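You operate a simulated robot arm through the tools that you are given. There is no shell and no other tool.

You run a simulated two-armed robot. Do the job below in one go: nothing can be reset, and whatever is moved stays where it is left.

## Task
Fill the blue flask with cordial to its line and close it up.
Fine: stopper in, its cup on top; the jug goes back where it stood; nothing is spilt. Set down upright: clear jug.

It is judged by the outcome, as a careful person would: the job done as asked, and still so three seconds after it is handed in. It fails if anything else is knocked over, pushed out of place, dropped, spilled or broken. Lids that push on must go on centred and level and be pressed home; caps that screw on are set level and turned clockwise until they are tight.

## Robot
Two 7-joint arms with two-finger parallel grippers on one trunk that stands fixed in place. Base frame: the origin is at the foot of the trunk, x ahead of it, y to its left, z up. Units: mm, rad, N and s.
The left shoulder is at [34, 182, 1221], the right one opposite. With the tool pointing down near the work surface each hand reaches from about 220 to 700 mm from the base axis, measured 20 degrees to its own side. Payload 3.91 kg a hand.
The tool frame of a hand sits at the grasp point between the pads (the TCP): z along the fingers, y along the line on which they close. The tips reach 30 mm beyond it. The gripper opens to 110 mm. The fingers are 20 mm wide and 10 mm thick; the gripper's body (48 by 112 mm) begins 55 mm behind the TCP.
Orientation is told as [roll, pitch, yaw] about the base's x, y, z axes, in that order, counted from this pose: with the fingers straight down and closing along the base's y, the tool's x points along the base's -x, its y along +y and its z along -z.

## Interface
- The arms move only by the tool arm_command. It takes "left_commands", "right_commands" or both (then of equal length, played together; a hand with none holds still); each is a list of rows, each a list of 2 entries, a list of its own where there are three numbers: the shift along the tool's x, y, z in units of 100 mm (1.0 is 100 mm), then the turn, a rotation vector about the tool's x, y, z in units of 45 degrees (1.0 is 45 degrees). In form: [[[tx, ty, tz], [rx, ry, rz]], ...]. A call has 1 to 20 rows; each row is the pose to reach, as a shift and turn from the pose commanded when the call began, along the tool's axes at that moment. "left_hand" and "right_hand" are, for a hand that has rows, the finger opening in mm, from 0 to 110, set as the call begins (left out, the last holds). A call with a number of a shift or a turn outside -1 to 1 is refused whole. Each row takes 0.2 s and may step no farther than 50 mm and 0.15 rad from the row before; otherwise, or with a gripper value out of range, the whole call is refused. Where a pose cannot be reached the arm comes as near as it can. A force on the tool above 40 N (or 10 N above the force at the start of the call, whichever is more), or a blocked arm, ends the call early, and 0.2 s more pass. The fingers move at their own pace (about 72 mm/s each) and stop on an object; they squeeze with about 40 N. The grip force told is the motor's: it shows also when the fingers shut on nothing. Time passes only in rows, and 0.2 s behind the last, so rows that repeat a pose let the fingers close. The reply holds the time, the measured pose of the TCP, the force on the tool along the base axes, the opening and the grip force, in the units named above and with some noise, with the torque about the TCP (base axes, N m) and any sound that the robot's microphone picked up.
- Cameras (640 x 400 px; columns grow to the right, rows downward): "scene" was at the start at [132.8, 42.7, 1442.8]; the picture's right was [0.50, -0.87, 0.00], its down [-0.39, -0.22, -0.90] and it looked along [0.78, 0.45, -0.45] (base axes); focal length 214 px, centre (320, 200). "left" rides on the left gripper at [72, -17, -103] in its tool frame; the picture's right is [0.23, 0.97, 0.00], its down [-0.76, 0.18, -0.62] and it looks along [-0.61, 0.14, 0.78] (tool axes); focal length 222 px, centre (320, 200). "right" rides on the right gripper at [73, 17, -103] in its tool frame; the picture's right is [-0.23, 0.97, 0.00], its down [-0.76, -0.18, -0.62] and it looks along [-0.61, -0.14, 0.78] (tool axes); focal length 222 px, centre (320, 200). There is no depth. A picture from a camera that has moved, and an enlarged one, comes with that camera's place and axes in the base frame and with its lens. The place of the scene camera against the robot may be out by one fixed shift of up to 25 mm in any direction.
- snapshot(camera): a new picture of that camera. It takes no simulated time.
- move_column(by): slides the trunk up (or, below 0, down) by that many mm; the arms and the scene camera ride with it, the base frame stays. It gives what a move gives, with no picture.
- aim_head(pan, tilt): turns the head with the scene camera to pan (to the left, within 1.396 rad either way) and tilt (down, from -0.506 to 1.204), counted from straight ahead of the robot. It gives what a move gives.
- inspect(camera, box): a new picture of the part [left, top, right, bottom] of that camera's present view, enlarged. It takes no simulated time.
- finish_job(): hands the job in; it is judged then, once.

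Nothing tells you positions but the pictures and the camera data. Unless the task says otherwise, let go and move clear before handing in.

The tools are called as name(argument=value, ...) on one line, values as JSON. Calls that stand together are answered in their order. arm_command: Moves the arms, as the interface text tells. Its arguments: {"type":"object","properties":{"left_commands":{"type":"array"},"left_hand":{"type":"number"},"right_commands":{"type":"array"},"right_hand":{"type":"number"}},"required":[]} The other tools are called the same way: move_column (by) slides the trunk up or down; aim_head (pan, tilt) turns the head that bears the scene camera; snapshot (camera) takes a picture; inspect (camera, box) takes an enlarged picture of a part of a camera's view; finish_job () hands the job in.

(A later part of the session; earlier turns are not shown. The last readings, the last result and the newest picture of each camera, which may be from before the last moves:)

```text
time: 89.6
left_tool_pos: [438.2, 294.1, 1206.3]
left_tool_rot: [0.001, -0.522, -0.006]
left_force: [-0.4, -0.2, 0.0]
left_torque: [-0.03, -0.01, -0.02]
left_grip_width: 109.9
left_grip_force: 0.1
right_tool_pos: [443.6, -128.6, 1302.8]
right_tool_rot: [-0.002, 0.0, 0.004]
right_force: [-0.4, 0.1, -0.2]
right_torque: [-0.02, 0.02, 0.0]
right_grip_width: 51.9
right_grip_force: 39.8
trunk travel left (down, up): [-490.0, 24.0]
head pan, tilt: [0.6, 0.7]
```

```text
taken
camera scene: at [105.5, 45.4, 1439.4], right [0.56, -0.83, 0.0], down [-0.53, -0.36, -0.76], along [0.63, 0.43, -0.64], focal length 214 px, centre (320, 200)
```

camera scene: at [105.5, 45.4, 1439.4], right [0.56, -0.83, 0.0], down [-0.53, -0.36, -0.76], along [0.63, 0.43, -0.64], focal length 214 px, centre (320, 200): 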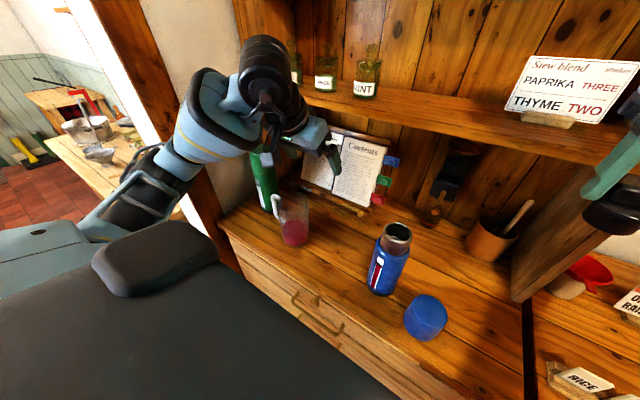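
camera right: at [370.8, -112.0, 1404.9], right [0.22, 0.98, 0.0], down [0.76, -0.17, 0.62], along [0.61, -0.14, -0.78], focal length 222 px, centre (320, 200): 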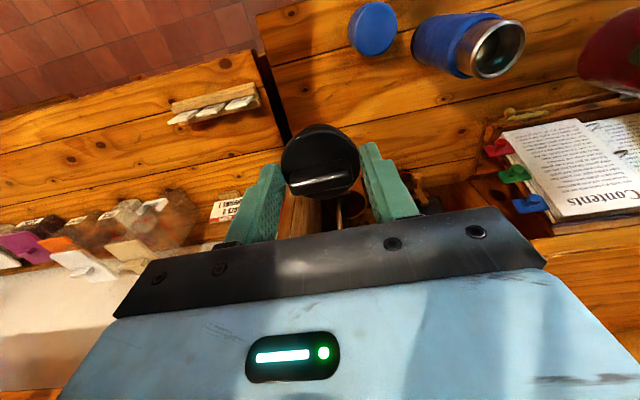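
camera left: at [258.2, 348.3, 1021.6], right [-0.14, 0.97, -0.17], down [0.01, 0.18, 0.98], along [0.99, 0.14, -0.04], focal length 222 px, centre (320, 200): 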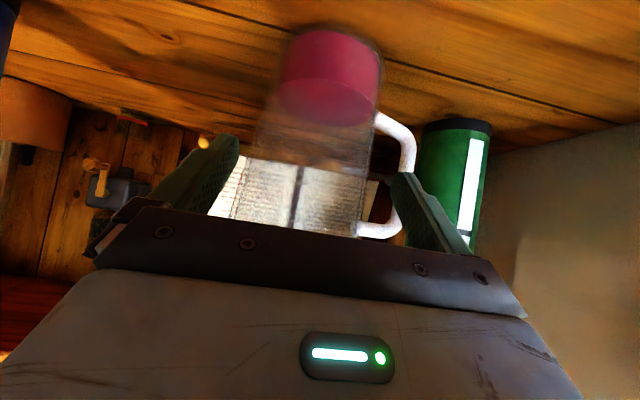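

The jug is back in its place (same pixels as before). Now I lower the trunk to the height that suited holding the flask.

move_column(by=-65)

aim_head(pan=0.3, tilt=0.75)

snapshot(camera="scene")

```text
time: 90.6
left_tool_pos: [439.1, 292.0, 1139.8]
left_tool_rot: [-0.001, -0.524, -0.006]
left_force: [-0.5, -0.2, -0.3]
left_torque: [-0.01, 0.02, 0.03]
left_grip_width: 110.0
left_grip_force: 0.1
right_tool_pos: [444.0, -129.3, 1239.1]
right_tool_rot: [-0.002, -0.002, 0.006]
right_force: [-0.1, -0.4, 0.7]
right_torque: [0.01, 0.0, -0.02]
right_grip_width: 51.6
right_grip_force: 39.9
trunk travel left (down, up): [-425.0, 89.0]
head pan, tilt: [0.6, 0.7]
```

```text
time: 91.4
left_tool_pos: [439.5, 293.1, 1138.9]
left_tool_rot: [0.0, -0.523, -0.008]
left_force: [-1.0, -0.4, -0.8]
left_torque: [0.01, -0.01, 0.0]
left_grip_width: 110.1
left_grip_force: 0.0
right_tool_pos: [443.4, -126.8, 1236.3]
right_tool_rot: [-0.002, 0.002, 0.005]
right_force: [0.2, 0.2, -0.4]
right_torque: [0.02, 0.0, -0.02]
right_grip_width: 51.9
right_grip_force: 40.4
trunk travel left (down, up): [-425.0, 89.0]
head pan, tilt: [0.3, 0.75]
```

```text
taken
camera scene: at [172.7, 21.5, 1355.6], right [0.3, -0.96, 0.0], down [-0.65, -0.2, -0.73], along [0.7, 0.22, -0.68], focal length 214 px, centre (320, 200)
```

scene: 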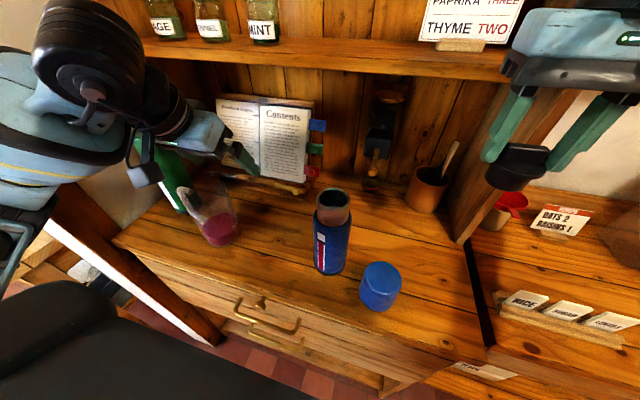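

arm_command(left_commands=[[[0.02, -0.13, -0.012], [0.0875, 0, 0.152]], [[0.041, -0.265, -0.023], [0.175, 0, 0.303]], [[0.06, -0.4, -0.035], [0.2625, 0, 0.455]], [[0.082, -0.53, -0.047], [0.35, 0, 0.607]], [[0.082, -0.53, -0.047], [0.35, 0, 0.607]]])

arm_command(left_commands=[[[-0.02, -0.12, 0.055], [0.0875, 0, 0.152]], [[-0.04, -0.24, 0.11], [0.175, 0, 0.303]], [[-0.06, -0.36, 0.165], [0.2625, 0, 0.455]], [[-0.081, -0.477, 0.22], [0.35, 0, 0.607]], [[-0.081, -0.477, 0.22], [0.35, 0, 0.607]]])

snapshot(camera="left")

snapshot(camera="scene")

```text
time: 92.6
left_tool_pos: [430.3, 238.8, 1140.0]
left_tool_rot: [0.0, -0.523, -0.56]
left_force: [0.4, 0.2, 0.8]
left_torque: [-0.02, -0.01, -0.02]
left_grip_width: 109.9
left_grip_force: 0.1
right_tool_pos: [443.3, -127.8, 1236.7]
right_tool_rot: [0.0, 0.0, 0.004]
right_force: [-0.5, -0.4, -0.9]
right_torque: [0.0, 0.01, -0.01]
right_grip_width: 51.9
right_grip_force: 40.2
trunk travel left (down, up): [-425.0, 89.0]
head pan, tilt: [0.3, 0.75]
```

```text
time: 93.8
left_tool_pos: [419.6, 189.9, 1126.5]
left_tool_rot: [-0.001, -0.524, -1.109]
left_force: [0.9, 0.4, -0.1]
left_torque: [0.02, -0.03, -0.01]
left_grip_width: 110.2
left_grip_force: 0.0
right_tool_pos: [442.2, -127.5, 1236.8]
right_tool_rot: [0.0, 0.001, 0.005]
right_force: [0.6, 0.0, -1.2]
right_torque: [0.03, -0.01, -0.03]
right_grip_width: 51.9
right_grip_force: 39.8
trunk travel left (down, up): [-425.0, 89.0]
head pan, tilt: [0.3, 0.75]
```

```text
taken
camera left: at [354.6, 283.4, 1179.1], right [0.78, 0.61, -0.11], down [0.31, -0.23, 0.92], along [0.54, -0.76, -0.37], focal length 222 px, centre (320, 200)
```

left: 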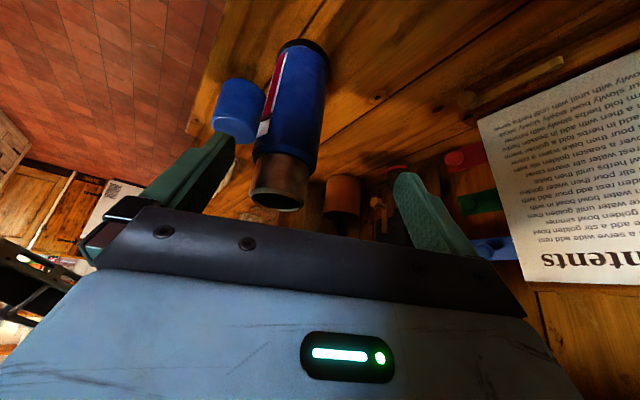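

```text
taken
camera scene: at [172.4, 21.5, 1355.7], right [0.3, -0.96, 0.0], down [-0.65, -0.2, -0.73], along [0.7, 0.22, -0.68], focal length 214 px, centre (320, 200)
```

scene: 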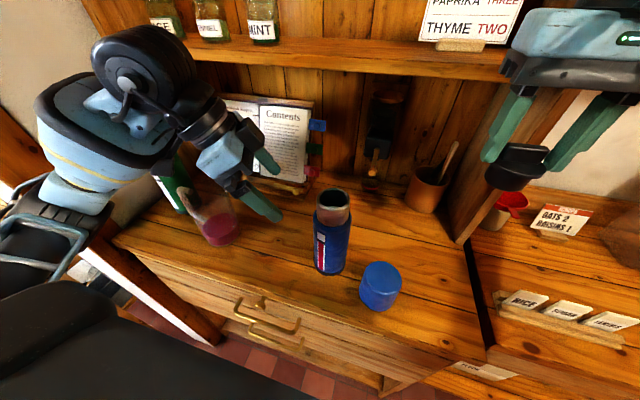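

inspect(camera="left", box=[235, 30, 345, 220])

inspect(camera="left", box=[250, 95, 290, 145])

```text
2.11 times, centred on (290, 125) of left
camera zoom: at [354.6, 283.4, 1179.1], right [0.78, 0.61, -0.11], down [0.31, -0.23, 0.92], along [0.54, -0.76, -0.37], focal length 468 px, centre (383, 358)
```

zoom: 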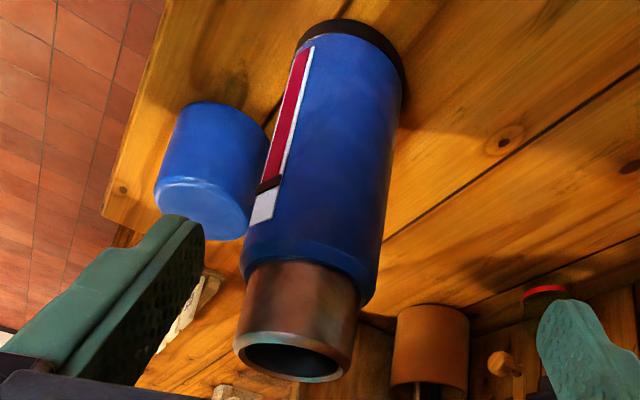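

```text
8.00 times, centred on (270, 120) of left
camera zoom: at [354.6, 283.4, 1179.1], right [0.78, 0.61, -0.11], down [0.31, -0.23, 0.92], along [0.54, -0.76, -0.37], focal length 1777 px, centre (720, 840)
```

zoom: 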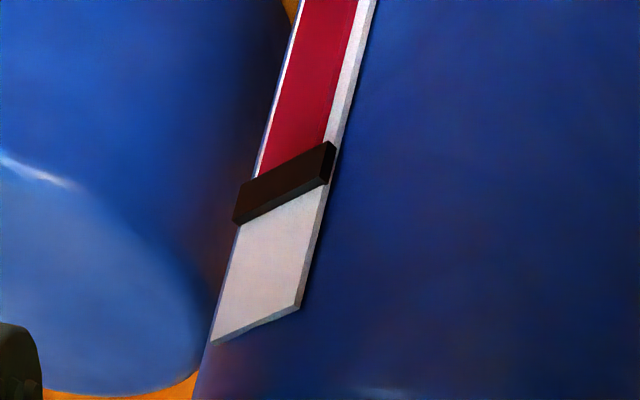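

From here the red also disappears exactly behind the line mark. I'll bring the hand down to the flask's height, short of it, and look at the level horizontally.

arm_command(left_commands=[[[0.015, -0.056, 0.2], [0, -0.14, 0]], [[0.03, -0.112, 0.4], [0, -0.28, 0]], [[0.046, -0.168, 0.6], [0, -0.42, 0]], [[0.062, -0.225, 0.8], [0, -0.56, 0]], [[0.077, -0.281, 0.995], [0, -0.7, 0]], [[0.077, -0.281, 0.995], [0, -0.7, 0]]])

snapshot(camera="left")

snapshot(camera="scene")

```text
time: 95.4
left_tool_pos: [437.2, 141.2, 1169.5]
left_tool_rot: [0.775, -1.202, -1.788]
left_force: [0.5, -0.1, 0.4]
left_torque: [0.0, -0.03, -0.04]
left_grip_width: 110.2
left_grip_force: 0.1
left hand out of reach, approached as far as the arm can: row 1, 2, 3, 4, 5
right_tool_pos: [444.6, -128.5, 1236.5]
right_tool_rot: [-0.002, 0.002, 0.006]
right_force: [0.5, -0.8, -0.5]
right_torque: [0.02, 0.04, 0.0]
right_grip_width: 51.8
right_grip_force: 39.9
trunk travel left (down, up): [-425.0, 89.0]
head pan, tilt: [0.3, 0.75]
stopped in row 6 (left hand): the arm was blocked; the commanded pose is now the measured one
```

```text
taken
camera left: at [374.2, 242.2, 1123.9], right [0.83, 0.55, 0.03], down [-0.25, 0.32, 0.92], along [0.49, -0.77, 0.4], focal length 222 px, centre (320, 200)
```

left: 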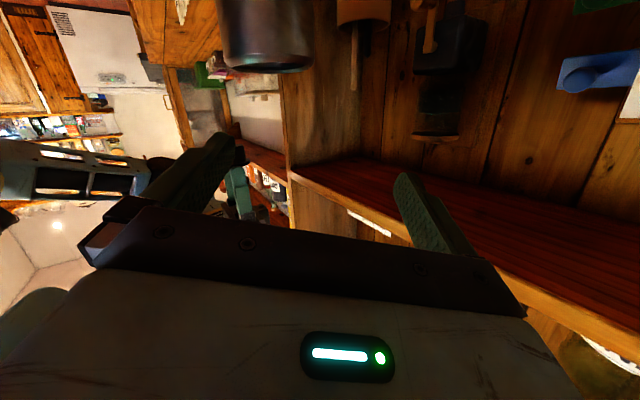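

```text
taken
camera scene: at [174.9, 21.1, 1355.2], right [0.3, -0.96, 0.0], down [-0.65, -0.2, -0.73], along [0.7, 0.22, -0.68], focal length 214 px, centre (320, 200)
```

scene: 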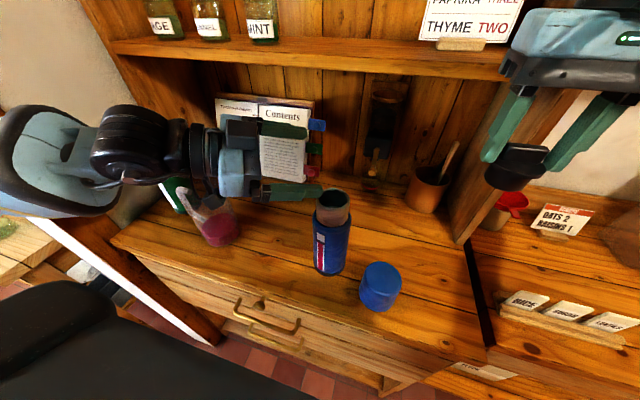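

The arm could not take that sideways pose and stopped above the flask, touching nothing. I'll undo the twist and return to the hand orientation that worked before, up and clear of the flask.

arm_command(left_commands=[[[0.01, 0.048, 0.006], [-0.037, 0.081, -0.102]], [[0.02, 0.096, 0.012], [-0.0735, 0.162, -0.2045]], [[0.03, 0.144, 0.018], [-0.11, 0.2435, -0.307]], [[0.04, 0.192, 0.024], [-0.147, 0.3247, -0.409]], [[0.04, 0.192, 0.024], [-0.147, 0.3247, -0.409]]])

snapshot(camera="scene")

snapshot(camera="left")

```text
time: 96.6
left_tool_pos: [453.4, 153.3, 1167.7]
left_tool_rot: [-0.002, -1.071, -0.816]
left_force: [-0.2, -0.3, 0.9]
left_torque: [-0.03, -0.01, -0.01]
left_grip_width: 110.0
left_grip_force: 0.1
right_tool_pos: [444.0, -129.3, 1238.1]
right_tool_rot: [-0.002, 0.0, 0.004]
right_force: [0.4, 0.0, -0.2]
right_torque: [0.0, -0.02, 0.0]
right_grip_width: 51.9
right_grip_force: 39.9
trunk travel left (down, up): [-425.0, 89.0]
head pan, tilt: [0.3, 0.75]
```

```text
taken
camera scene: at [172.4, 21.5, 1355.7], right [0.3, -0.96, 0.0], down [-0.65, -0.2, -0.73], along [0.7, 0.22, -0.68], focal length 214 px, centre (320, 200)
```

scene: 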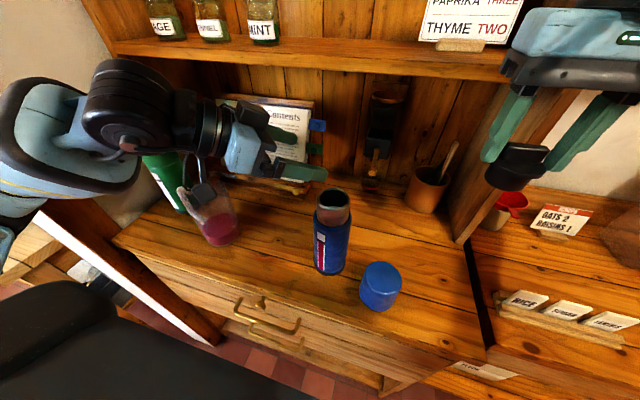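

```text
taken
camera left: at [356.7, 232.1, 1155.4], right [0.64, 0.74, -0.2], down [0.01, 0.26, 0.97], along [0.77, -0.62, 0.16], focal length 222 px, centre (320, 200)
```

left: 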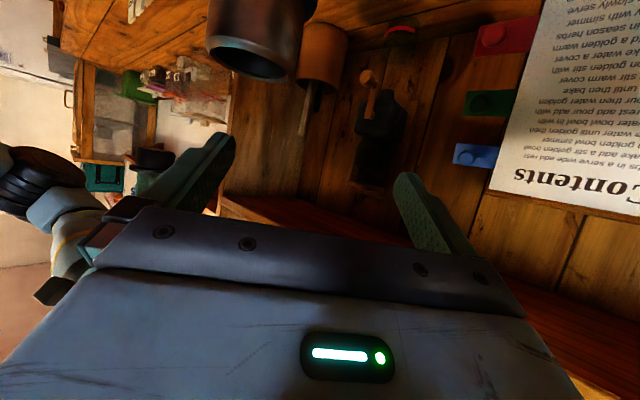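

Recovered with the usual orientation. This time I'll come over the flask from above with the fingers open and descend straight down around it.

arm_command(left_commands=[[[-0.005, -0.14, 0.1], [0, 0, 0]], [[-0.01, -0.275, 0.2], [0, 0, 0]], [[-0.015, -0.41, 0.3], [0, 0, 0]], [[-0.019, -0.551, 0.405], [0, 0, 0]], [[-0.019, -0.551, 0.405], [0, 0, 0]]])

snapshot(camera="scene")

snapshot(camera="left")

```text
time: 97.8
left_tool_pos: [435.8, 86.9, 1151.5]
left_tool_rot: [0.0, -1.074, -0.82]
left_force: [0.2, -0.5, -0.5]
left_torque: [0.01, -0.02, 0.0]
left_grip_width: 109.9
left_grip_force: 0.0
right_tool_pos: [442.6, -127.8, 1238.2]
right_tool_rot: [-0.001, -0.001, 0.005]
right_force: [0.5, 1.1, -1.2]
right_torque: [0.01, 0.03, 0.01]
right_grip_width: 51.9
right_grip_force: 39.8
trunk travel left (down, up): [-425.0, 89.0]
head pan, tilt: [0.3, 0.75]
```

```text
taken
camera scene: at [172.6, 21.6, 1355.6], right [0.3, -0.96, 0.0], down [-0.65, -0.2, -0.73], along [0.7, 0.22, -0.68], focal length 214 px, centre (320, 200)
```

scene: 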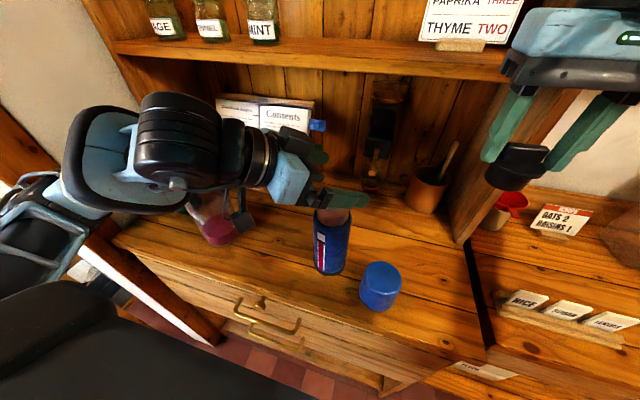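

```text
taken
camera left: at [339.9, 167.1, 1137.0], right [0.64, 0.74, -0.2], down [0.0, 0.26, 0.97], along [0.77, -0.62, 0.16], focal length 222 px, centre (320, 200)
```

left: 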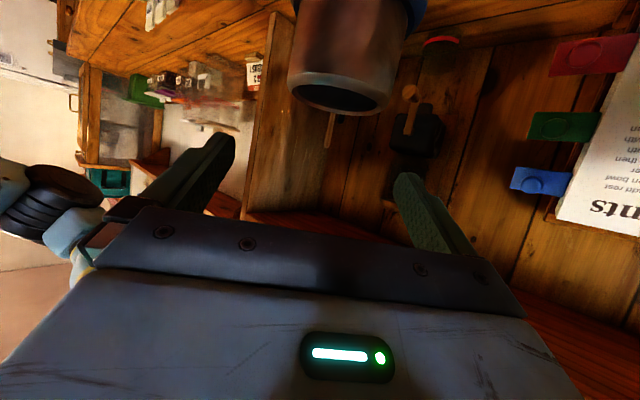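

arm_command(left_commands=[[[0.176, 0, 0.095], [0, 0, 0]], [[0.352, 0, 0.191], [0, 0, 0]], [[0.527, 0, 0.286], [0, 0, 0]], [[0.703, 0, 0.382], [0, 0, 0]], [[0.879, 0, 0.477], [0, 0, 0]], [[0.879, 0, 0.477], [0, 0, 0]]])

snapshot(camera="left")

inspect(camera="scene", box=[230, 160, 400, 300])

```text
time: 99.2
left_tool_pos: [437.7, 87.5, 1051.2]
left_tool_rot: [0.002, -1.071, -0.821]
left_force: [-0.3, 0.5, 0.3]
left_torque: [0.01, 0.01, 0.02]
left_grip_width: 110.0
left_grip_force: 0.0
right_tool_pos: [443.1, -128.6, 1236.8]
right_tool_rot: [-0.001, -0.001, 0.005]
right_force: [-0.6, -0.3, 0.1]
right_torque: [0.03, -0.01, 0.04]
right_grip_width: 51.8
right_grip_force: 40.1
trunk travel left (down, up): [-425.0, 89.0]
head pan, tilt: [0.3, 0.75]
```

```text
taken
camera left: at [340.7, 166.7, 1037.1], right [0.64, 0.74, -0.2], down [0.0, 0.26, 0.97], along [0.77, -0.62, 0.16], focal length 222 px, centre (320, 200)
```

left: 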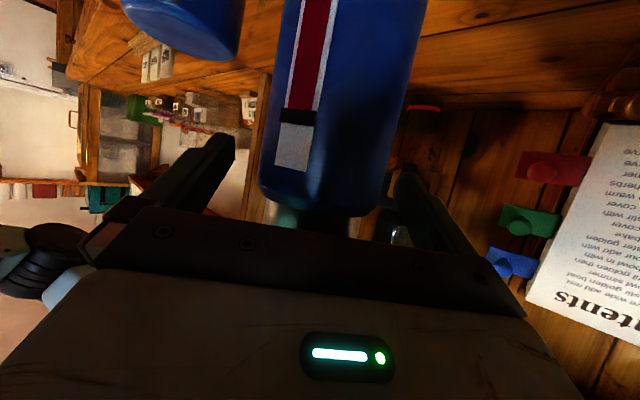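

```text
2.86 times, centred on (315, 230) of scene
camera zoom: at [172.6, 21.2, 1355.6], right [0.3, -0.96, 0.0], down [-0.65, -0.2, -0.73], along [0.7, 0.22, -0.68], focal length 613 px, centre (334, 114)
```

zoom: 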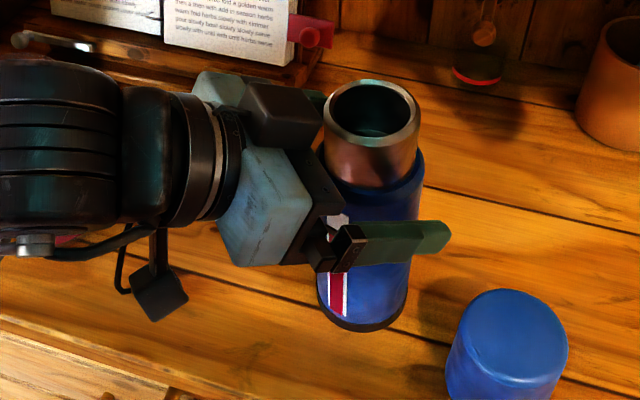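

inspect(camera="left", box=[270, 85, 340, 145])

```text
6.67 times, centred on (305, 115) of left
camera zoom: at [340.7, 166.7, 1037.1], right [0.64, 0.74, -0.2], down [0.0, 0.26, 0.97], along [0.77, -0.62, 0.16], focal length 1481 px, centre (420, 767)
```

zoom: 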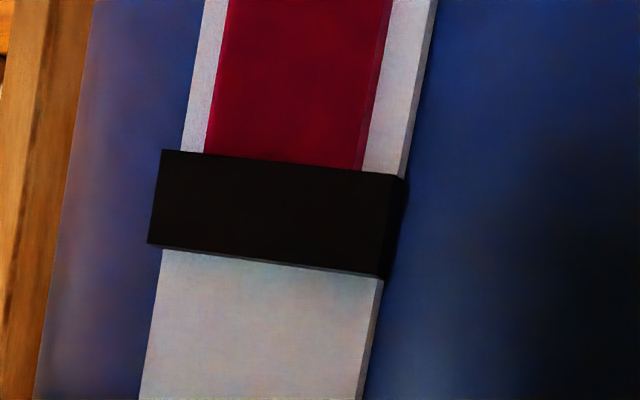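

The red runs right up to the line mark from this nearly level view too, so the fill is within the line's own thickness. I'll lower the last 44 mm and grip the flask.

arm_command(left_commands=[[[0.13, 0, 0.07], [0, 0, 0]], [[0.26, 0, 0.14], [0, 0, 0]], [[0.387, 0, 0.21], [0, 0, 0]], [[0.387, 0, 0.21], [0, 0, 0]]])

snapshot(camera="left")

inspect(camera="left", box=[240, 170, 340, 240])

inspect(camera="scene", box=[230, 160, 400, 300])

```text
time: 100.2
left_tool_pos: [437.9, 87.9, 1008.2]
left_tool_rot: [0.001, -1.071, -0.821]
left_force: [-0.3, -0.7, 0.0]
left_torque: [0.02, -0.03, -0.01]
left_grip_width: 110.1
left_grip_force: 0.0
right_tool_pos: [442.1, -128.2, 1237.3]
right_tool_rot: [-0.003, -0.002, 0.004]
right_force: [0.5, -0.1, -0.4]
right_torque: [0.01, -0.03, 0.02]
right_grip_width: 51.9
right_grip_force: 40.0
trunk travel left (down, up): [-425.0, 89.0]
head pan, tilt: [0.3, 0.75]
```

```text
taken
camera left: at [340.7, 167.6, 993.9], right [0.64, 0.74, -0.2], down [0.0, 0.26, 0.97], along [0.77, -0.62, 0.16], focal length 222 px, centre (320, 200)
```

left: 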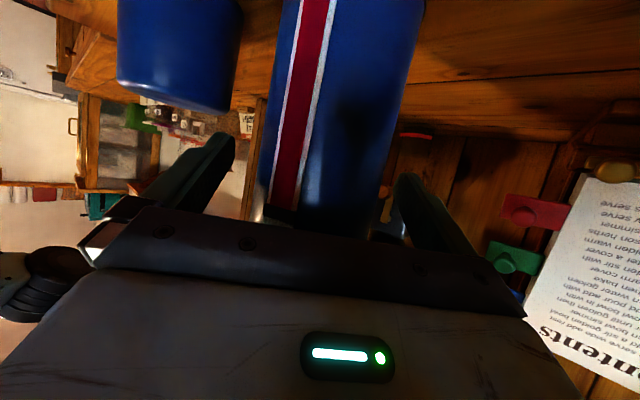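

```text
5.71 times, centred on (290, 205) of left
camera zoom: at [340.7, 167.6, 993.9], right [0.64, 0.74, -0.2], down [0.0, 0.26, 0.97], along [0.77, -0.62, 0.16], focal length 1269 px, centre (491, 171)
```

zoom: 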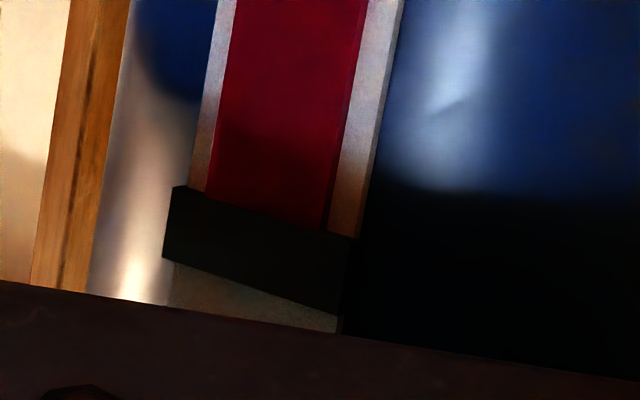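

```text
2.86 times, centred on (315, 230) of scene
camera zoom: at [172.7, 21.3, 1355.6], right [0.3, -0.96, 0.0], down [-0.65, -0.2, -0.73], along [0.7, 0.22, -0.68], focal length 613 px, centre (334, 114)
```

zoom: 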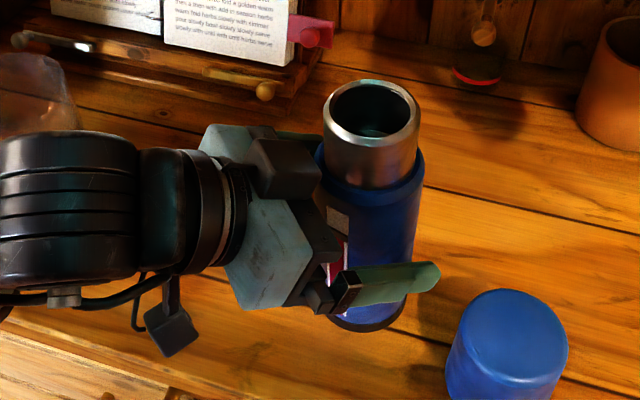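

The level is exactly at the line from above and below. Closing the left hand on the flask body.

arm_command(left_commands=[[[0, 0, 0], [0, 0, 0]], [[0, 0, 0], [0, 0, 0]], [[0, 0, 0], [0, 0, 0]], [[0, 0, 0], [0, 0, 0]]], left_hand=66)

arm_command(right_commands=[[[0, 0.25, 0], [0, 0, 0]], [[0, 0.5, 0], [0, 0, 0]], [[0, 0.75, 0], [0, 0, 0]], [[0, 1.0, 0], [0, 0, 0]], [[0, 1.0, 0], [0, 0, 0]]])

inspect(camera="right", box=[240, 0, 480, 200])

inspect(camera="scene", box=[280, 80, 460, 260])

```text
time: 101.2
left_tool_pos: [438.2, 87.8, 1008.6]
left_tool_rot: [0.001, -1.071, -0.821]
left_force: [-1.2, -1.4, 0.3]
left_torque: [-0.03, -0.01, -0.06]
left_grip_width: 71.0
left_grip_force: 40.1
right_tool_pos: [443.8, -128.5, 1237.6]
right_tool_rot: [-0.001, -0.002, 0.005]
right_force: [0.0, -0.4, -0.1]
right_torque: [0.02, 0.01, -0.02]
right_grip_width: 51.9
right_grip_force: 39.7
trunk travel left (down, up): [-425.0, 89.0]
head pan, tilt: [0.3, 0.75]
```

```text
time: 102.4
left_tool_pos: [437.9, 88.5, 1007.8]
left_tool_rot: [0.002, -1.07, -0.82]
left_force: [-1.1, -0.8, 0.4]
left_torque: [0.05, -0.06, 0.02]
left_grip_width: 70.9
left_grip_force: 40.0
right_tool_pos: [443.7, -27.1, 1239.7]
right_tool_rot: [-0.002, 0.001, 0.006]
right_force: [-0.6, -0.5, -0.2]
right_torque: [-0.01, -0.01, -0.01]
right_grip_width: 52.2
right_grip_force: 40.1
trunk travel left (down, up): [-425.0, 89.0]
head pan, tilt: [0.3, 0.75]
```

```text
2.00 times, centred on (360, 100) of right
camera zoom: at [370.6, -11.8, 1341.5], right [0.22, 0.98, 0.0], down [0.76, -0.17, 0.62], along [0.61, -0.14, -0.78], focal length 444 px, centre (240, 400)
```

zoom: 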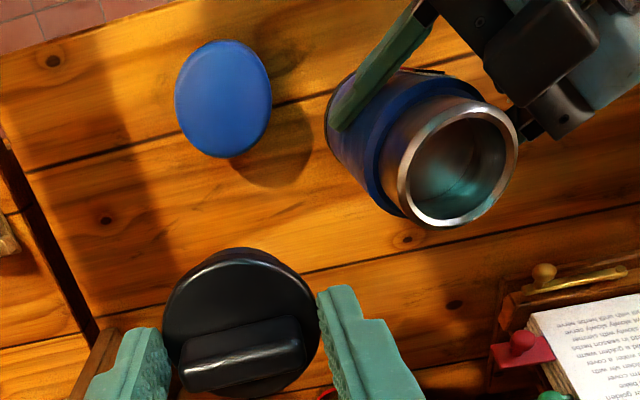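

```text
2.22 times, centred on (370, 170) of scene
camera zoom: at [172.5, 21.2, 1355.6], right [0.3, -0.96, 0.0], down [-0.65, -0.2, -0.73], along [0.7, 0.22, -0.68], focal length 477 px, centre (209, 267)
```

zoom: 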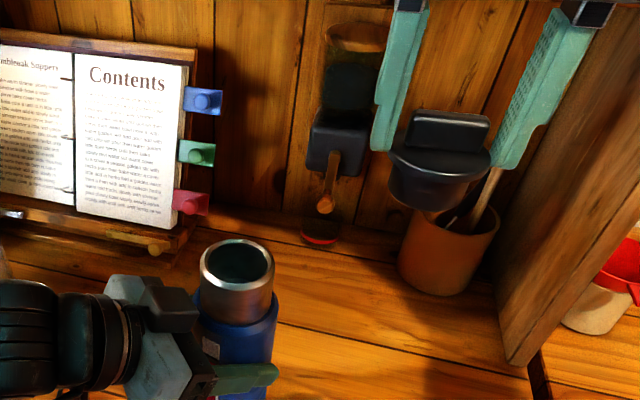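

The flask is held again. I'll bring the stopper over it, first staying well above, and compare positions with the wrist camera.

arm_command(right_commands=[[[0.005, 0.25, 0], [0, 0, 0]], [[0.01, 0.5, 0.05], [0, 0, 0]], [[0.016, 0.75, 0.1], [0, 0, 0]], [[0.022, 1.0, 0.2], [0, 0, 0]], [[0.022, 1.0, 0.3], [0, 0, 0]], [[0.022, 1.0, 0.3], [0, 0, 0]]])

arm_command(right_commands=[[[0, 0.05, 0.1], [0, 0, 0]], [[0, 0.09, 0.2], [0, 0, 0]], [[0, 0.09, 0.3], [0, 0, 0]], [[0, 0.09, 0.3], [0, 0, 0]]])

inspect(camera="right", box=[240, 60, 400, 220])

inspect(camera="scene", box=[280, 110, 400, 260])

```text
time: 103.8
left_tool_pos: [438.7, 88.4, 1008.8]
left_tool_rot: [0.0, -1.071, -0.822]
left_force: [0.8, -0.4, 0.1]
left_torque: [0.19, -0.12, -0.04]
left_grip_width: 70.7
left_grip_force: 40.1
right_tool_pos: [439.6, 74.1, 1207.9]
right_tool_rot: [-0.003, -0.001, 0.004]
right_force: [0.6, 0.7, -0.2]
right_torque: [-0.04, 0.02, 0.0]
right_grip_width: 51.9
right_grip_force: 40.3
trunk travel left (down, up): [-425.0, 89.0]
head pan, tilt: [0.3, 0.75]
```

```text
time: 104.8
left_tool_pos: [438.3, 87.4, 1009.9]
left_tool_rot: [0.002, -1.072, -0.82]
left_force: [-0.3, -0.6, -0.6]
left_torque: [0.15, -0.06, -0.01]
left_grip_width: 70.6
left_grip_force: 39.8
right_tool_pos: [440.1, 81.7, 1177.5]
right_tool_rot: [-0.002, -0.002, 0.005]
right_force: [-0.8, 0.5, 0.6]
right_torque: [0.02, -0.03, 0.0]
right_grip_width: 51.6
right_grip_force: 40.1
trunk travel left (down, up): [-425.0, 89.0]
head pan, tilt: [0.3, 0.75]
```

```text
2.50 times, centred on (320, 140) of right
camera zoom: at [367.0, 97.5, 1280.1], right [0.22, 0.98, 0.0], down [0.76, -0.17, 0.62], along [0.61, -0.14, -0.78], focal length 555 px, centre (320, 350)
```

zoom: 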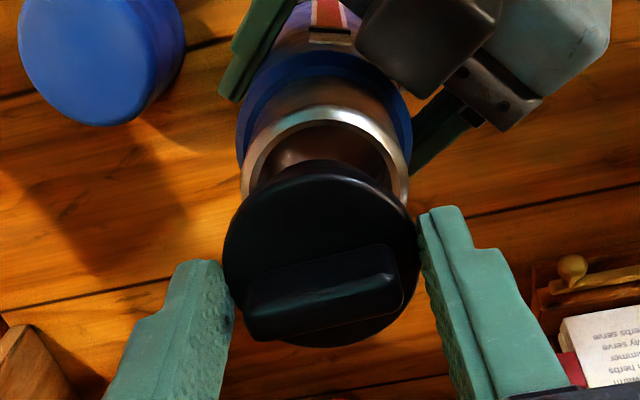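

```text
2.67 times, centred on (340, 185) of scene
camera zoom: at [172.8, 21.4, 1355.6], right [0.3, -0.96, 0.0], down [-0.65, -0.2, -0.73], along [0.7, 0.22, -0.68], focal length 572 px, centre (267, 240)
```

zoom: 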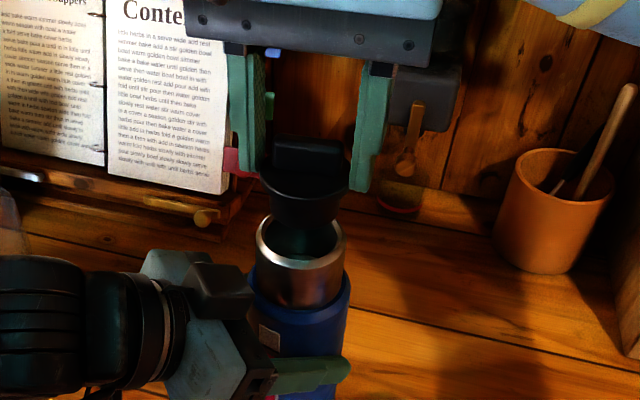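

arm_command(right_commands=[[[-0.019, 0.003, 0.05], [0, 0, 0]], [[-0.019, 0.003, 0.12], [0, 0, 0]], [[-0.019, 0.003, 0.15], [0, 0, 0]], [[-0.019, 0.003, 0.15], [0, 0, 0]]])

inspect(camera="right", box=[260, 80, 380, 200])

inspect(camera="scene", box=[300, 140, 370, 230])

snapshot(camera="left")

```text
time: 105.8
left_tool_pos: [438.6, 88.0, 1009.6]
left_tool_rot: [0.001, -1.071, -0.82]
left_force: [0.3, 0.1, 0.0]
left_torque: [0.15, -0.1, -0.03]
left_grip_width: 70.8
left_grip_force: 39.6
right_tool_pos: [440.4, 80.0, 1162.3]
right_tool_rot: [-0.001, -0.001, 0.008]
right_force: [-0.3, 0.1, -0.4]
right_torque: [-0.02, -0.02, 0.0]
right_grip_width: 51.5
right_grip_force: 40.2
trunk travel left (down, up): [-425.0, 89.0]
head pan, tilt: [0.3, 0.75]
```

```text
3.33 times, centred on (320, 140) of right
camera zoom: at [368.8, 96.6, 1264.6], right [0.22, 0.98, 0.0], down [0.76, -0.17, 0.62], along [0.61, -0.14, -0.78], focal length 740 px, centre (320, 400)
```

zoom: 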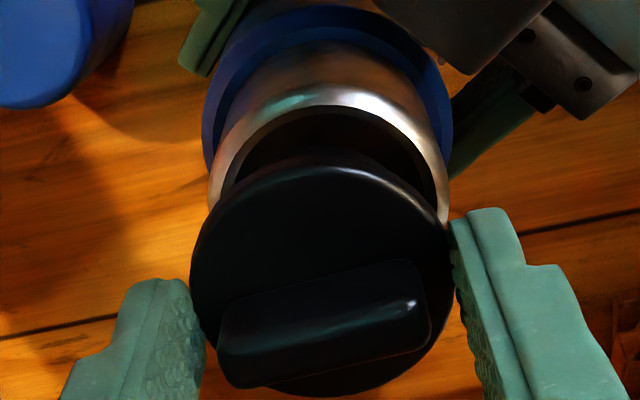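

```text
4.44 times, centred on (335, 185) of scene
camera zoom: at [172.8, 21.3, 1355.6], right [0.3, -0.96, 0.0], down [-0.65, -0.2, -0.73], along [0.7, 0.22, -0.68], focal length 953 px, centre (253, 267)
```

zoom: 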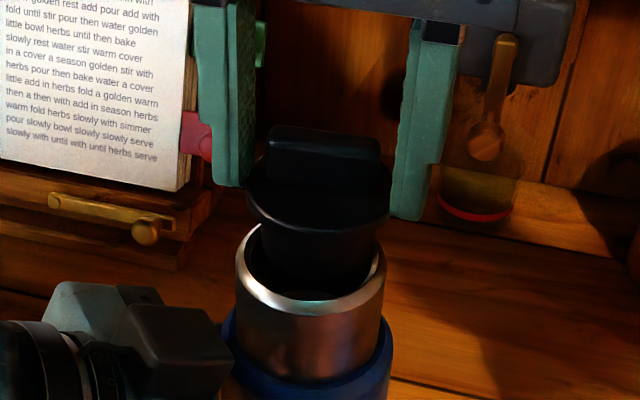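

```text
taken
camera left: at [340.7, 167.6, 994.1], right [0.64, 0.74, -0.2], down [0.0, 0.26, 0.97], along [0.77, -0.62, 0.16], focal length 222 px, centre (320, 200)
```

left: 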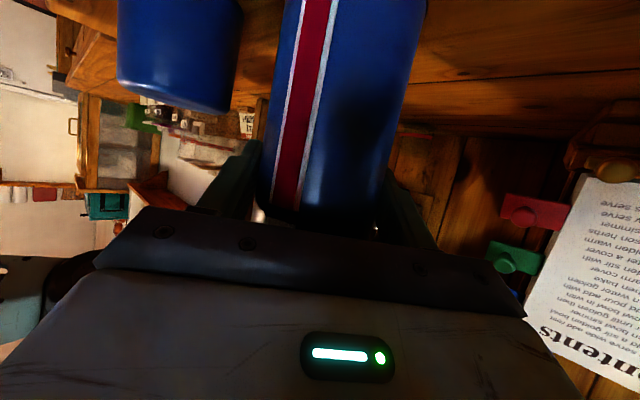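

The plug is about to enter; the views say it should go 1–2 mm further left and back. I'll correct that and lower a little more.

arm_command(right_commands=[[[-0.01, 0.017, 0], [0, 0, 0]], [[-0.01, 0.017, 0.04], [0, 0, 0]], [[-0.01, 0.017, 0.07], [0, 0, 0]], [[-0.01, 0.017, 0.07], [0, 0, 0]]])

inspect(camera="right", box=[260, 80, 380, 200])

inspect(camera="scene", box=[305, 155, 365, 225])

```text
time: 106.8
left_tool_pos: [437.6, 89.0, 1009.2]
left_tool_rot: [0.0, -1.071, -0.82]
left_force: [0.6, -0.7, -0.1]
left_torque: [0.09, -0.05, -0.06]
left_grip_width: 70.8
left_grip_force: 40.1
right_tool_pos: [443.1, 84.2, 1154.3]
right_tool_rot: [-0.001, -0.002, 0.004]
right_force: [-0.5, -0.7, -0.8]
right_torque: [0.03, -0.02, 0.02]
right_grip_width: 51.8
right_grip_force: 40.0
trunk travel left (down, up): [-425.0, 89.0]
head pan, tilt: [0.3, 0.75]
```

```text
3.33 times, centred on (320, 140) of right
camera zoom: at [369.7, 98.5, 1257.6], right [0.22, 0.98, 0.0], down [0.76, -0.17, 0.62], along [0.61, -0.14, -0.78], focal length 740 px, centre (320, 400)
```

zoom: 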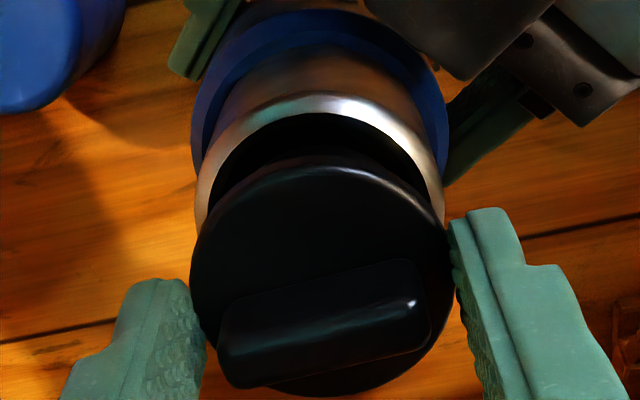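

```text
5.71 times, centred on (335, 190) of scene
camera zoom: at [172.8, 21.3, 1355.6], right [0.3, -0.96, 0.0], down [-0.65, -0.2, -0.73], along [0.7, 0.22, -0.68], focal length 1226 px, centre (234, 257)
```

zoom: 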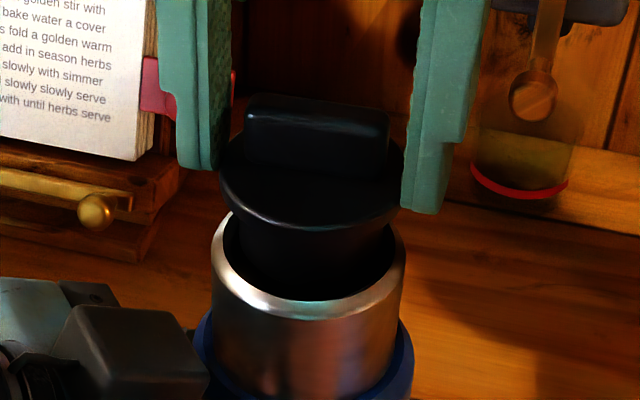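

inspect(camera="scene", box=[320, 165, 360, 210])

inspect(camera="right", box=[285, 95, 365, 175])

```text
8.89 times, centred on (340, 188) of scene
camera zoom: at [172.8, 21.3, 1355.6], right [0.3, -0.96, 0.0], down [-0.65, -0.2, -0.73], along [0.7, 0.22, -0.68], focal length 1906 px, centre (142, 311)
```

zoom: 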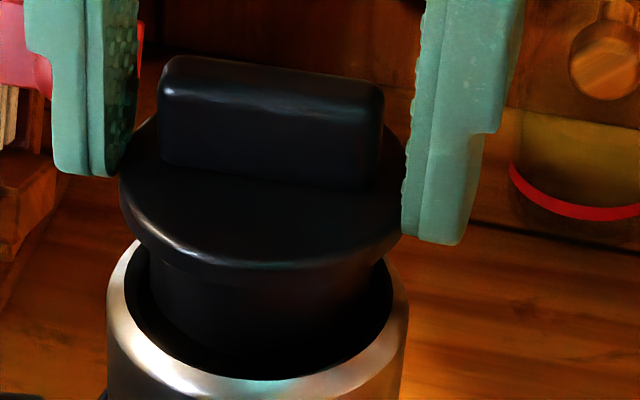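

```text
5.00 times, centred on (325, 135) of right
camera zoom: at [369.7, 98.5, 1257.6], right [0.22, 0.98, 0.0], down [0.76, -0.17, 0.62], along [0.61, -0.14, -0.78], focal length 1111 px, centre (295, 525)
```

zoom: 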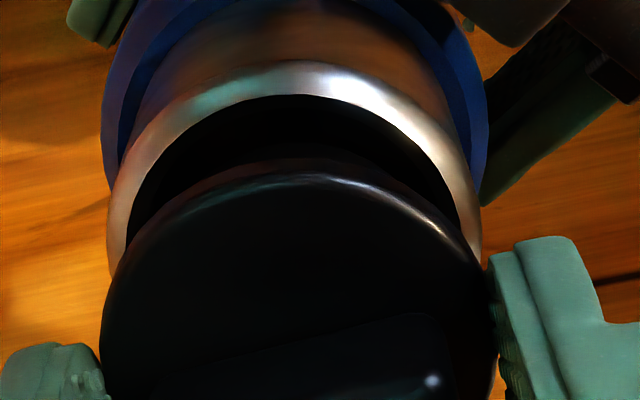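

The plug is just above the mouth, level, and looks centred sideways; the estimates say it should come about 2.5 mm back towards the robot. I'll make that correction and lower it part-way, watching the force.

arm_command(right_commands=[[[0.025, 0, 0], [0, 0, 0]], [[0.025, 0, 0.04], [0, 0, 0]], [[0.025, 0, 0.08], [0, 0, 0]], [[0.025, 0, 0.12], [0, 0, 0]], [[0.025, 0, 0.12], [0, 0, 0]]])

inspect(camera="scene", box=[320, 165, 360, 210])

inspect(camera="right", box=[285, 95, 365, 175])

```text
time: 108.0
left_tool_pos: [438.0, 88.2, 1008.3]
left_tool_rot: [0.0, -1.072, -0.82]
left_force: [-0.5, -0.7, 1.4]
left_torque: [0.1, -0.02, -0.03]
left_grip_width: 70.7
left_grip_force: 40.0
right_tool_pos: [439.5, 83.8, 1142.6]
right_tool_rot: [-0.001, 0.0, 0.005]
right_force: [0.4, -0.4, -0.2]
right_torque: [0.0, -0.03, -0.02]
right_grip_width: 51.9
right_grip_force: 39.9
trunk travel left (down, up): [-425.0, 89.0]
head pan, tilt: [0.3, 0.75]
```

```text
8.89 times, centred on (340, 188) of scene
camera zoom: at [172.8, 21.3, 1355.6], right [0.3, -0.96, 0.0], down [-0.65, -0.2, -0.73], along [0.7, 0.22, -0.68], focal length 1906 px, centre (142, 311)
```

zoom: 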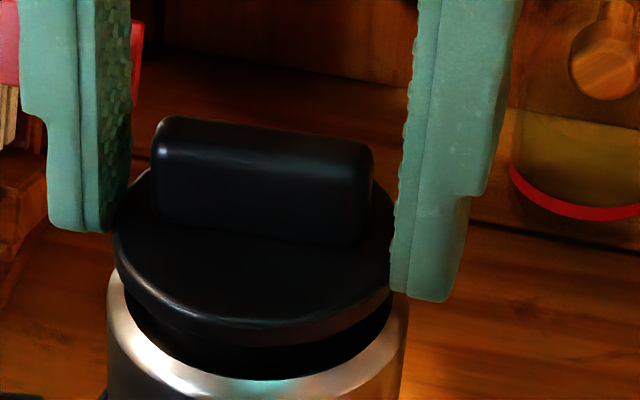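

```text
5.00 times, centred on (325, 135) of right
camera zoom: at [367.4, 99.0, 1246.1], right [0.22, 0.98, 0.0], down [0.76, -0.17, 0.62], along [0.61, -0.14, -0.78], focal length 1111 px, centre (295, 525)
```

zoom: 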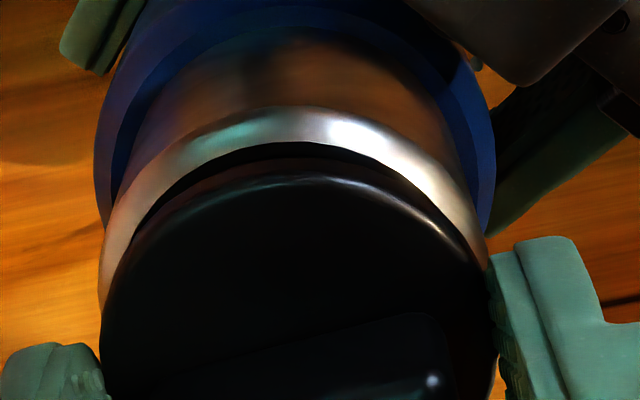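

The plug is entering freely with no side force. A last 1 mm correction and I'll lower it to the seat.

arm_command(right_commands=[[[0.008, -0.006, 0.02], [0, 0, 0]], [[0.008, -0.006, 0.05], [0, 0, 0]], [[0.008, -0.006, 0.08], [0, 0, 0]], [[0.008, -0.006, 0.1], [0, 0, 0]], [[0.008, -0.006, 0.1], [0, 0, 0]]])

inspect(camera="scene", box=[320, 170, 360, 215])

inspect(camera="right", box=[285, 95, 365, 175])

```text
time: 109.2
left_tool_pos: [436.8, 88.6, 1007.5]
left_tool_rot: [-0.001, -1.073, -0.821]
left_force: [0.4, 0.0, -1.1]
left_torque: [0.05, -0.06, -0.05]
left_grip_width: 70.9
left_grip_force: 40.1
right_tool_pos: [439.7, 82.5, 1133.5]
right_tool_rot: [-0.001, 0.0, 0.005]
right_force: [-0.1, -0.4, -0.2]
right_torque: [-0.02, 0.0, 0.02]
right_grip_width: 51.8
right_grip_force: 40.2
trunk travel left (down, up): [-425.0, 89.0]
head pan, tilt: [0.3, 0.75]
```

```text
8.89 times, centred on (340, 192) of scene
camera zoom: at [172.8, 21.3, 1355.6], right [0.3, -0.96, 0.0], down [-0.65, -0.2, -0.73], along [0.7, 0.22, -0.68], focal length 1906 px, centre (142, 267)
```

zoom: 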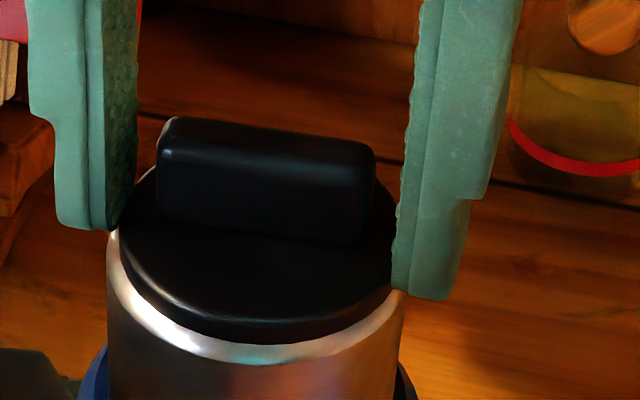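

```text
5.00 times, centred on (325, 135) of right
camera zoom: at [366.9, 97.7, 1236.3], right [0.22, 0.98, 0.0], down [0.76, -0.17, 0.62], along [0.61, -0.14, -0.78], focal length 1111 px, centre (295, 525)
```

zoom: 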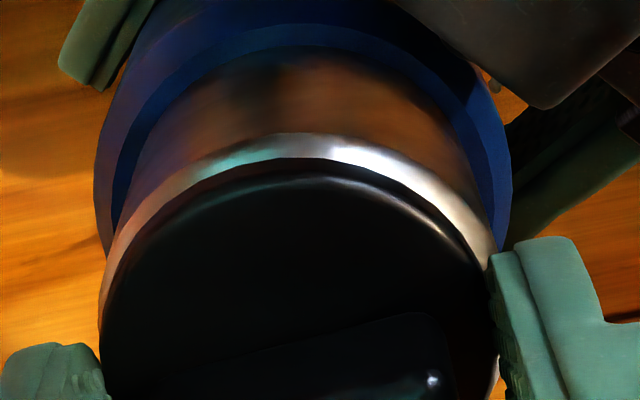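

The stopper is almost home and centred. I'll press it down gently until I feel firm resistance.

arm_command(right_commands=[[[0, 0, 0.015], [0, 0, 0]], [[0, 0, 0.03], [0, 0, 0]], [[0, 0, 0.04], [0, 0, 0]], [[0, 0, 0.04], [0, 0, 0]]])

inspect(camera="scene", box=[320, 170, 360, 215])

```text
time: 110.2
left_tool_pos: [439.3, 87.4, 1009.5]
left_tool_rot: [0.002, -1.072, -0.819]
left_force: [7.8, -0.7, -4.4]
left_torque: [-0.84, -0.52, -0.05]
left_grip_width: 70.7
left_grip_force: 40.0
right_tool_pos: [439.5, 80.1, 1131.0]
right_tool_rot: [0.002, -0.002, 0.008]
right_force: [-0.9, -3.7, 29.8]
right_torque: [-0.24, 0.34, -0.01]
right_grip_width: 51.3
right_grip_force: 39.9
trunk travel left (down, up): [-425.0, 89.0]
head pan, tilt: [0.3, 0.75]
```

```text
8.89 times, centred on (340, 192) of scene
camera zoom: at [172.0, 20.8, 1355.9], right [0.3, -0.96, 0.0], down [-0.65, -0.2, -0.73], along [0.7, 0.22, -0.68], focal length 1906 px, centre (142, 267)
```

zoom: 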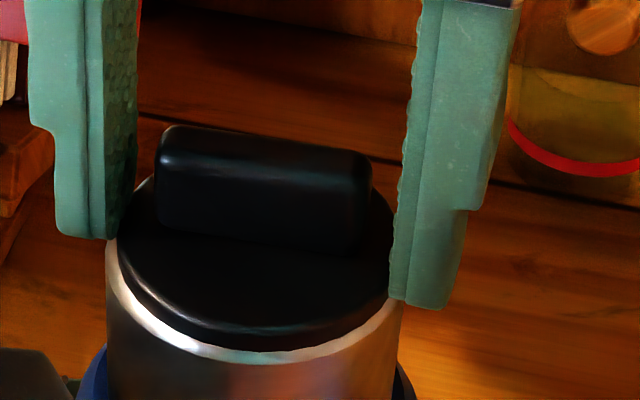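

Firm resistance (30 N) with the flange on the rim, as it was originally. I'll release it, rise, and then press squarely on top of its bar with closed fingers to be sure it is home.

arm_command(right_commands=[[[0, 0, -0.02], [0, 0, 0]], [[0, 0, -0.02], [0, 0, 0]], [[0, 0, -0.02], [0, 0, 0]]], right_hand=60)

arm_command(right_commands=[[[0, 0, -0.1], [0, 0, 0]], [[0, 0, -0.25], [0, 0, 0]], [[0, 0, -0.4], [0, 0, 0]], [[0, 0, -0.4], [0, 0, 0]]])

inspect(camera="scene", box=[300, 150, 380, 240])

inspect(camera="right", box=[250, 60, 400, 200])

```text
time: 111.0
left_tool_pos: [437.5, 87.6, 1009.2]
left_tool_rot: [0.0, -1.071, -0.82]
left_force: [-1.5, 0.0, -0.2]
left_torque: [0.14, 0.28, 0.06]
left_grip_width: 70.8
left_grip_force: 40.0
right_tool_pos: [439.1, 82.1, 1130.4]
right_tool_rot: [-0.001, 0.0, 0.004]
right_force: [0.1, -0.2, -0.1]
right_torque: [0.03, -0.02, 0.01]
right_grip_width: 60.1
right_grip_force: 0.1
trunk travel left (down, up): [-425.0, 89.0]
head pan, tilt: [0.3, 0.75]
```

```text
time: 112.0
left_tool_pos: [438.6, 87.8, 1008.5]
left_tool_rot: [-0.002, -1.072, -0.82]
left_force: [-0.8, -0.1, -0.6]
left_torque: [0.13, 0.19, 0.08]
left_grip_width: 70.5
left_grip_force: 39.8
right_tool_pos: [439.1, 83.1, 1171.6]
right_tool_rot: [-0.002, 0.0, 0.005]
right_force: [0.0, -0.5, 0.0]
right_torque: [-0.02, -0.06, -0.02]
right_grip_width: 60.0
right_grip_force: 0.1
trunk travel left (down, up): [-425.0, 89.0]
head pan, tilt: [0.3, 0.75]
```

```text
4.44 times, centred on (340, 195) of scene
camera zoom: at [172.6, 21.3, 1355.6], right [0.3, -0.96, 0.0], down [-0.65, -0.2, -0.73], along [0.7, 0.22, -0.68], focal length 953 px, centre (231, 222)
```

zoom: 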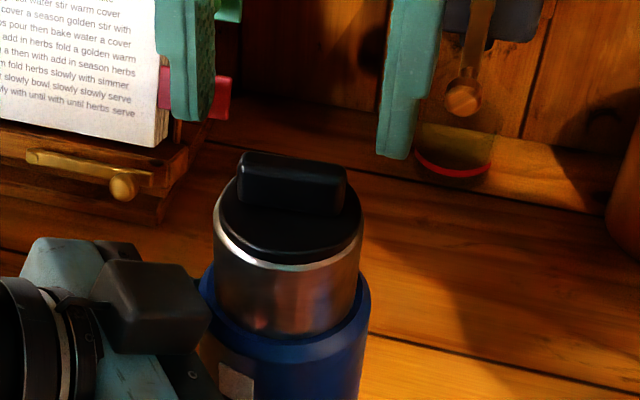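

```text
2.86 times, centred on (325, 130) of right
camera zoom: at [366.2, 98.3, 1274.5], right [0.22, 0.98, 0.0], down [0.76, -0.17, 0.62], along [0.61, -0.14, -0.78], focal length 635 px, centre (306, 400)
```

zoom: 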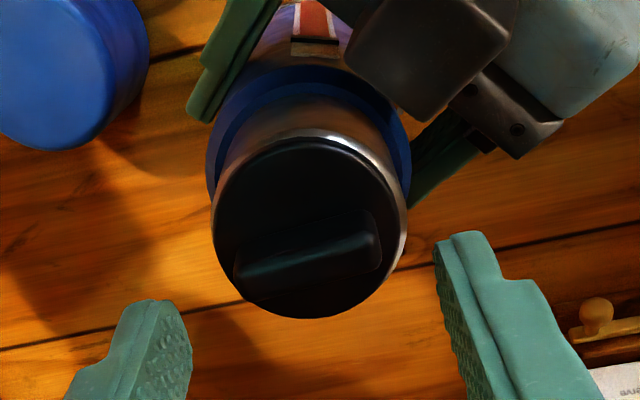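

arm_command(right_commands=[[[0.015, -0.008, 0], [0, 0, 0]], [[0.015, -0.008, 0], [0, 0, 0]], [[0.015, -0.008, 0], [0, 0, 0]], [[0.015, -0.008, 0.05], [0, 0, 0]], [[0.015, -0.008, 0.1], [0, 0, 0]], [[0.015, -0.008, 0.13], [0, 0, 0]]], right_hand=0)

inspect(camera="scene", box=[300, 150, 380, 240])

```text
time: 113.4
left_tool_pos: [439.2, 87.3, 1008.2]
left_tool_rot: [0.001, -1.071, -0.821]
left_force: [-0.9, -1.2, -0.6]
left_torque: [0.14, 0.11, -0.06]
left_grip_width: 70.8
left_grip_force: 40.1
right_tool_pos: [438.6, 83.2, 1158.5]
right_tool_rot: [-0.002, -0.003, 0.004]
right_force: [-0.6, -0.2, -0.4]
right_torque: [-0.02, -0.04, 0.04]
right_grip_width: 0.0
right_grip_force: 37.3
trunk travel left (down, up): [-425.0, 89.0]
head pan, tilt: [0.3, 0.75]
```

```text
4.44 times, centred on (340, 195) of scene
camera zoom: at [172.7, 21.3, 1355.6], right [0.3, -0.96, 0.0], down [-0.65, -0.2, -0.73], along [0.7, 0.22, -0.68], focal length 953 px, centre (231, 222)
```

zoom: 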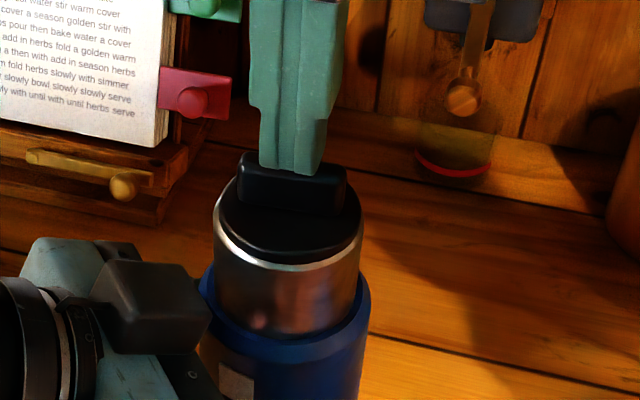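

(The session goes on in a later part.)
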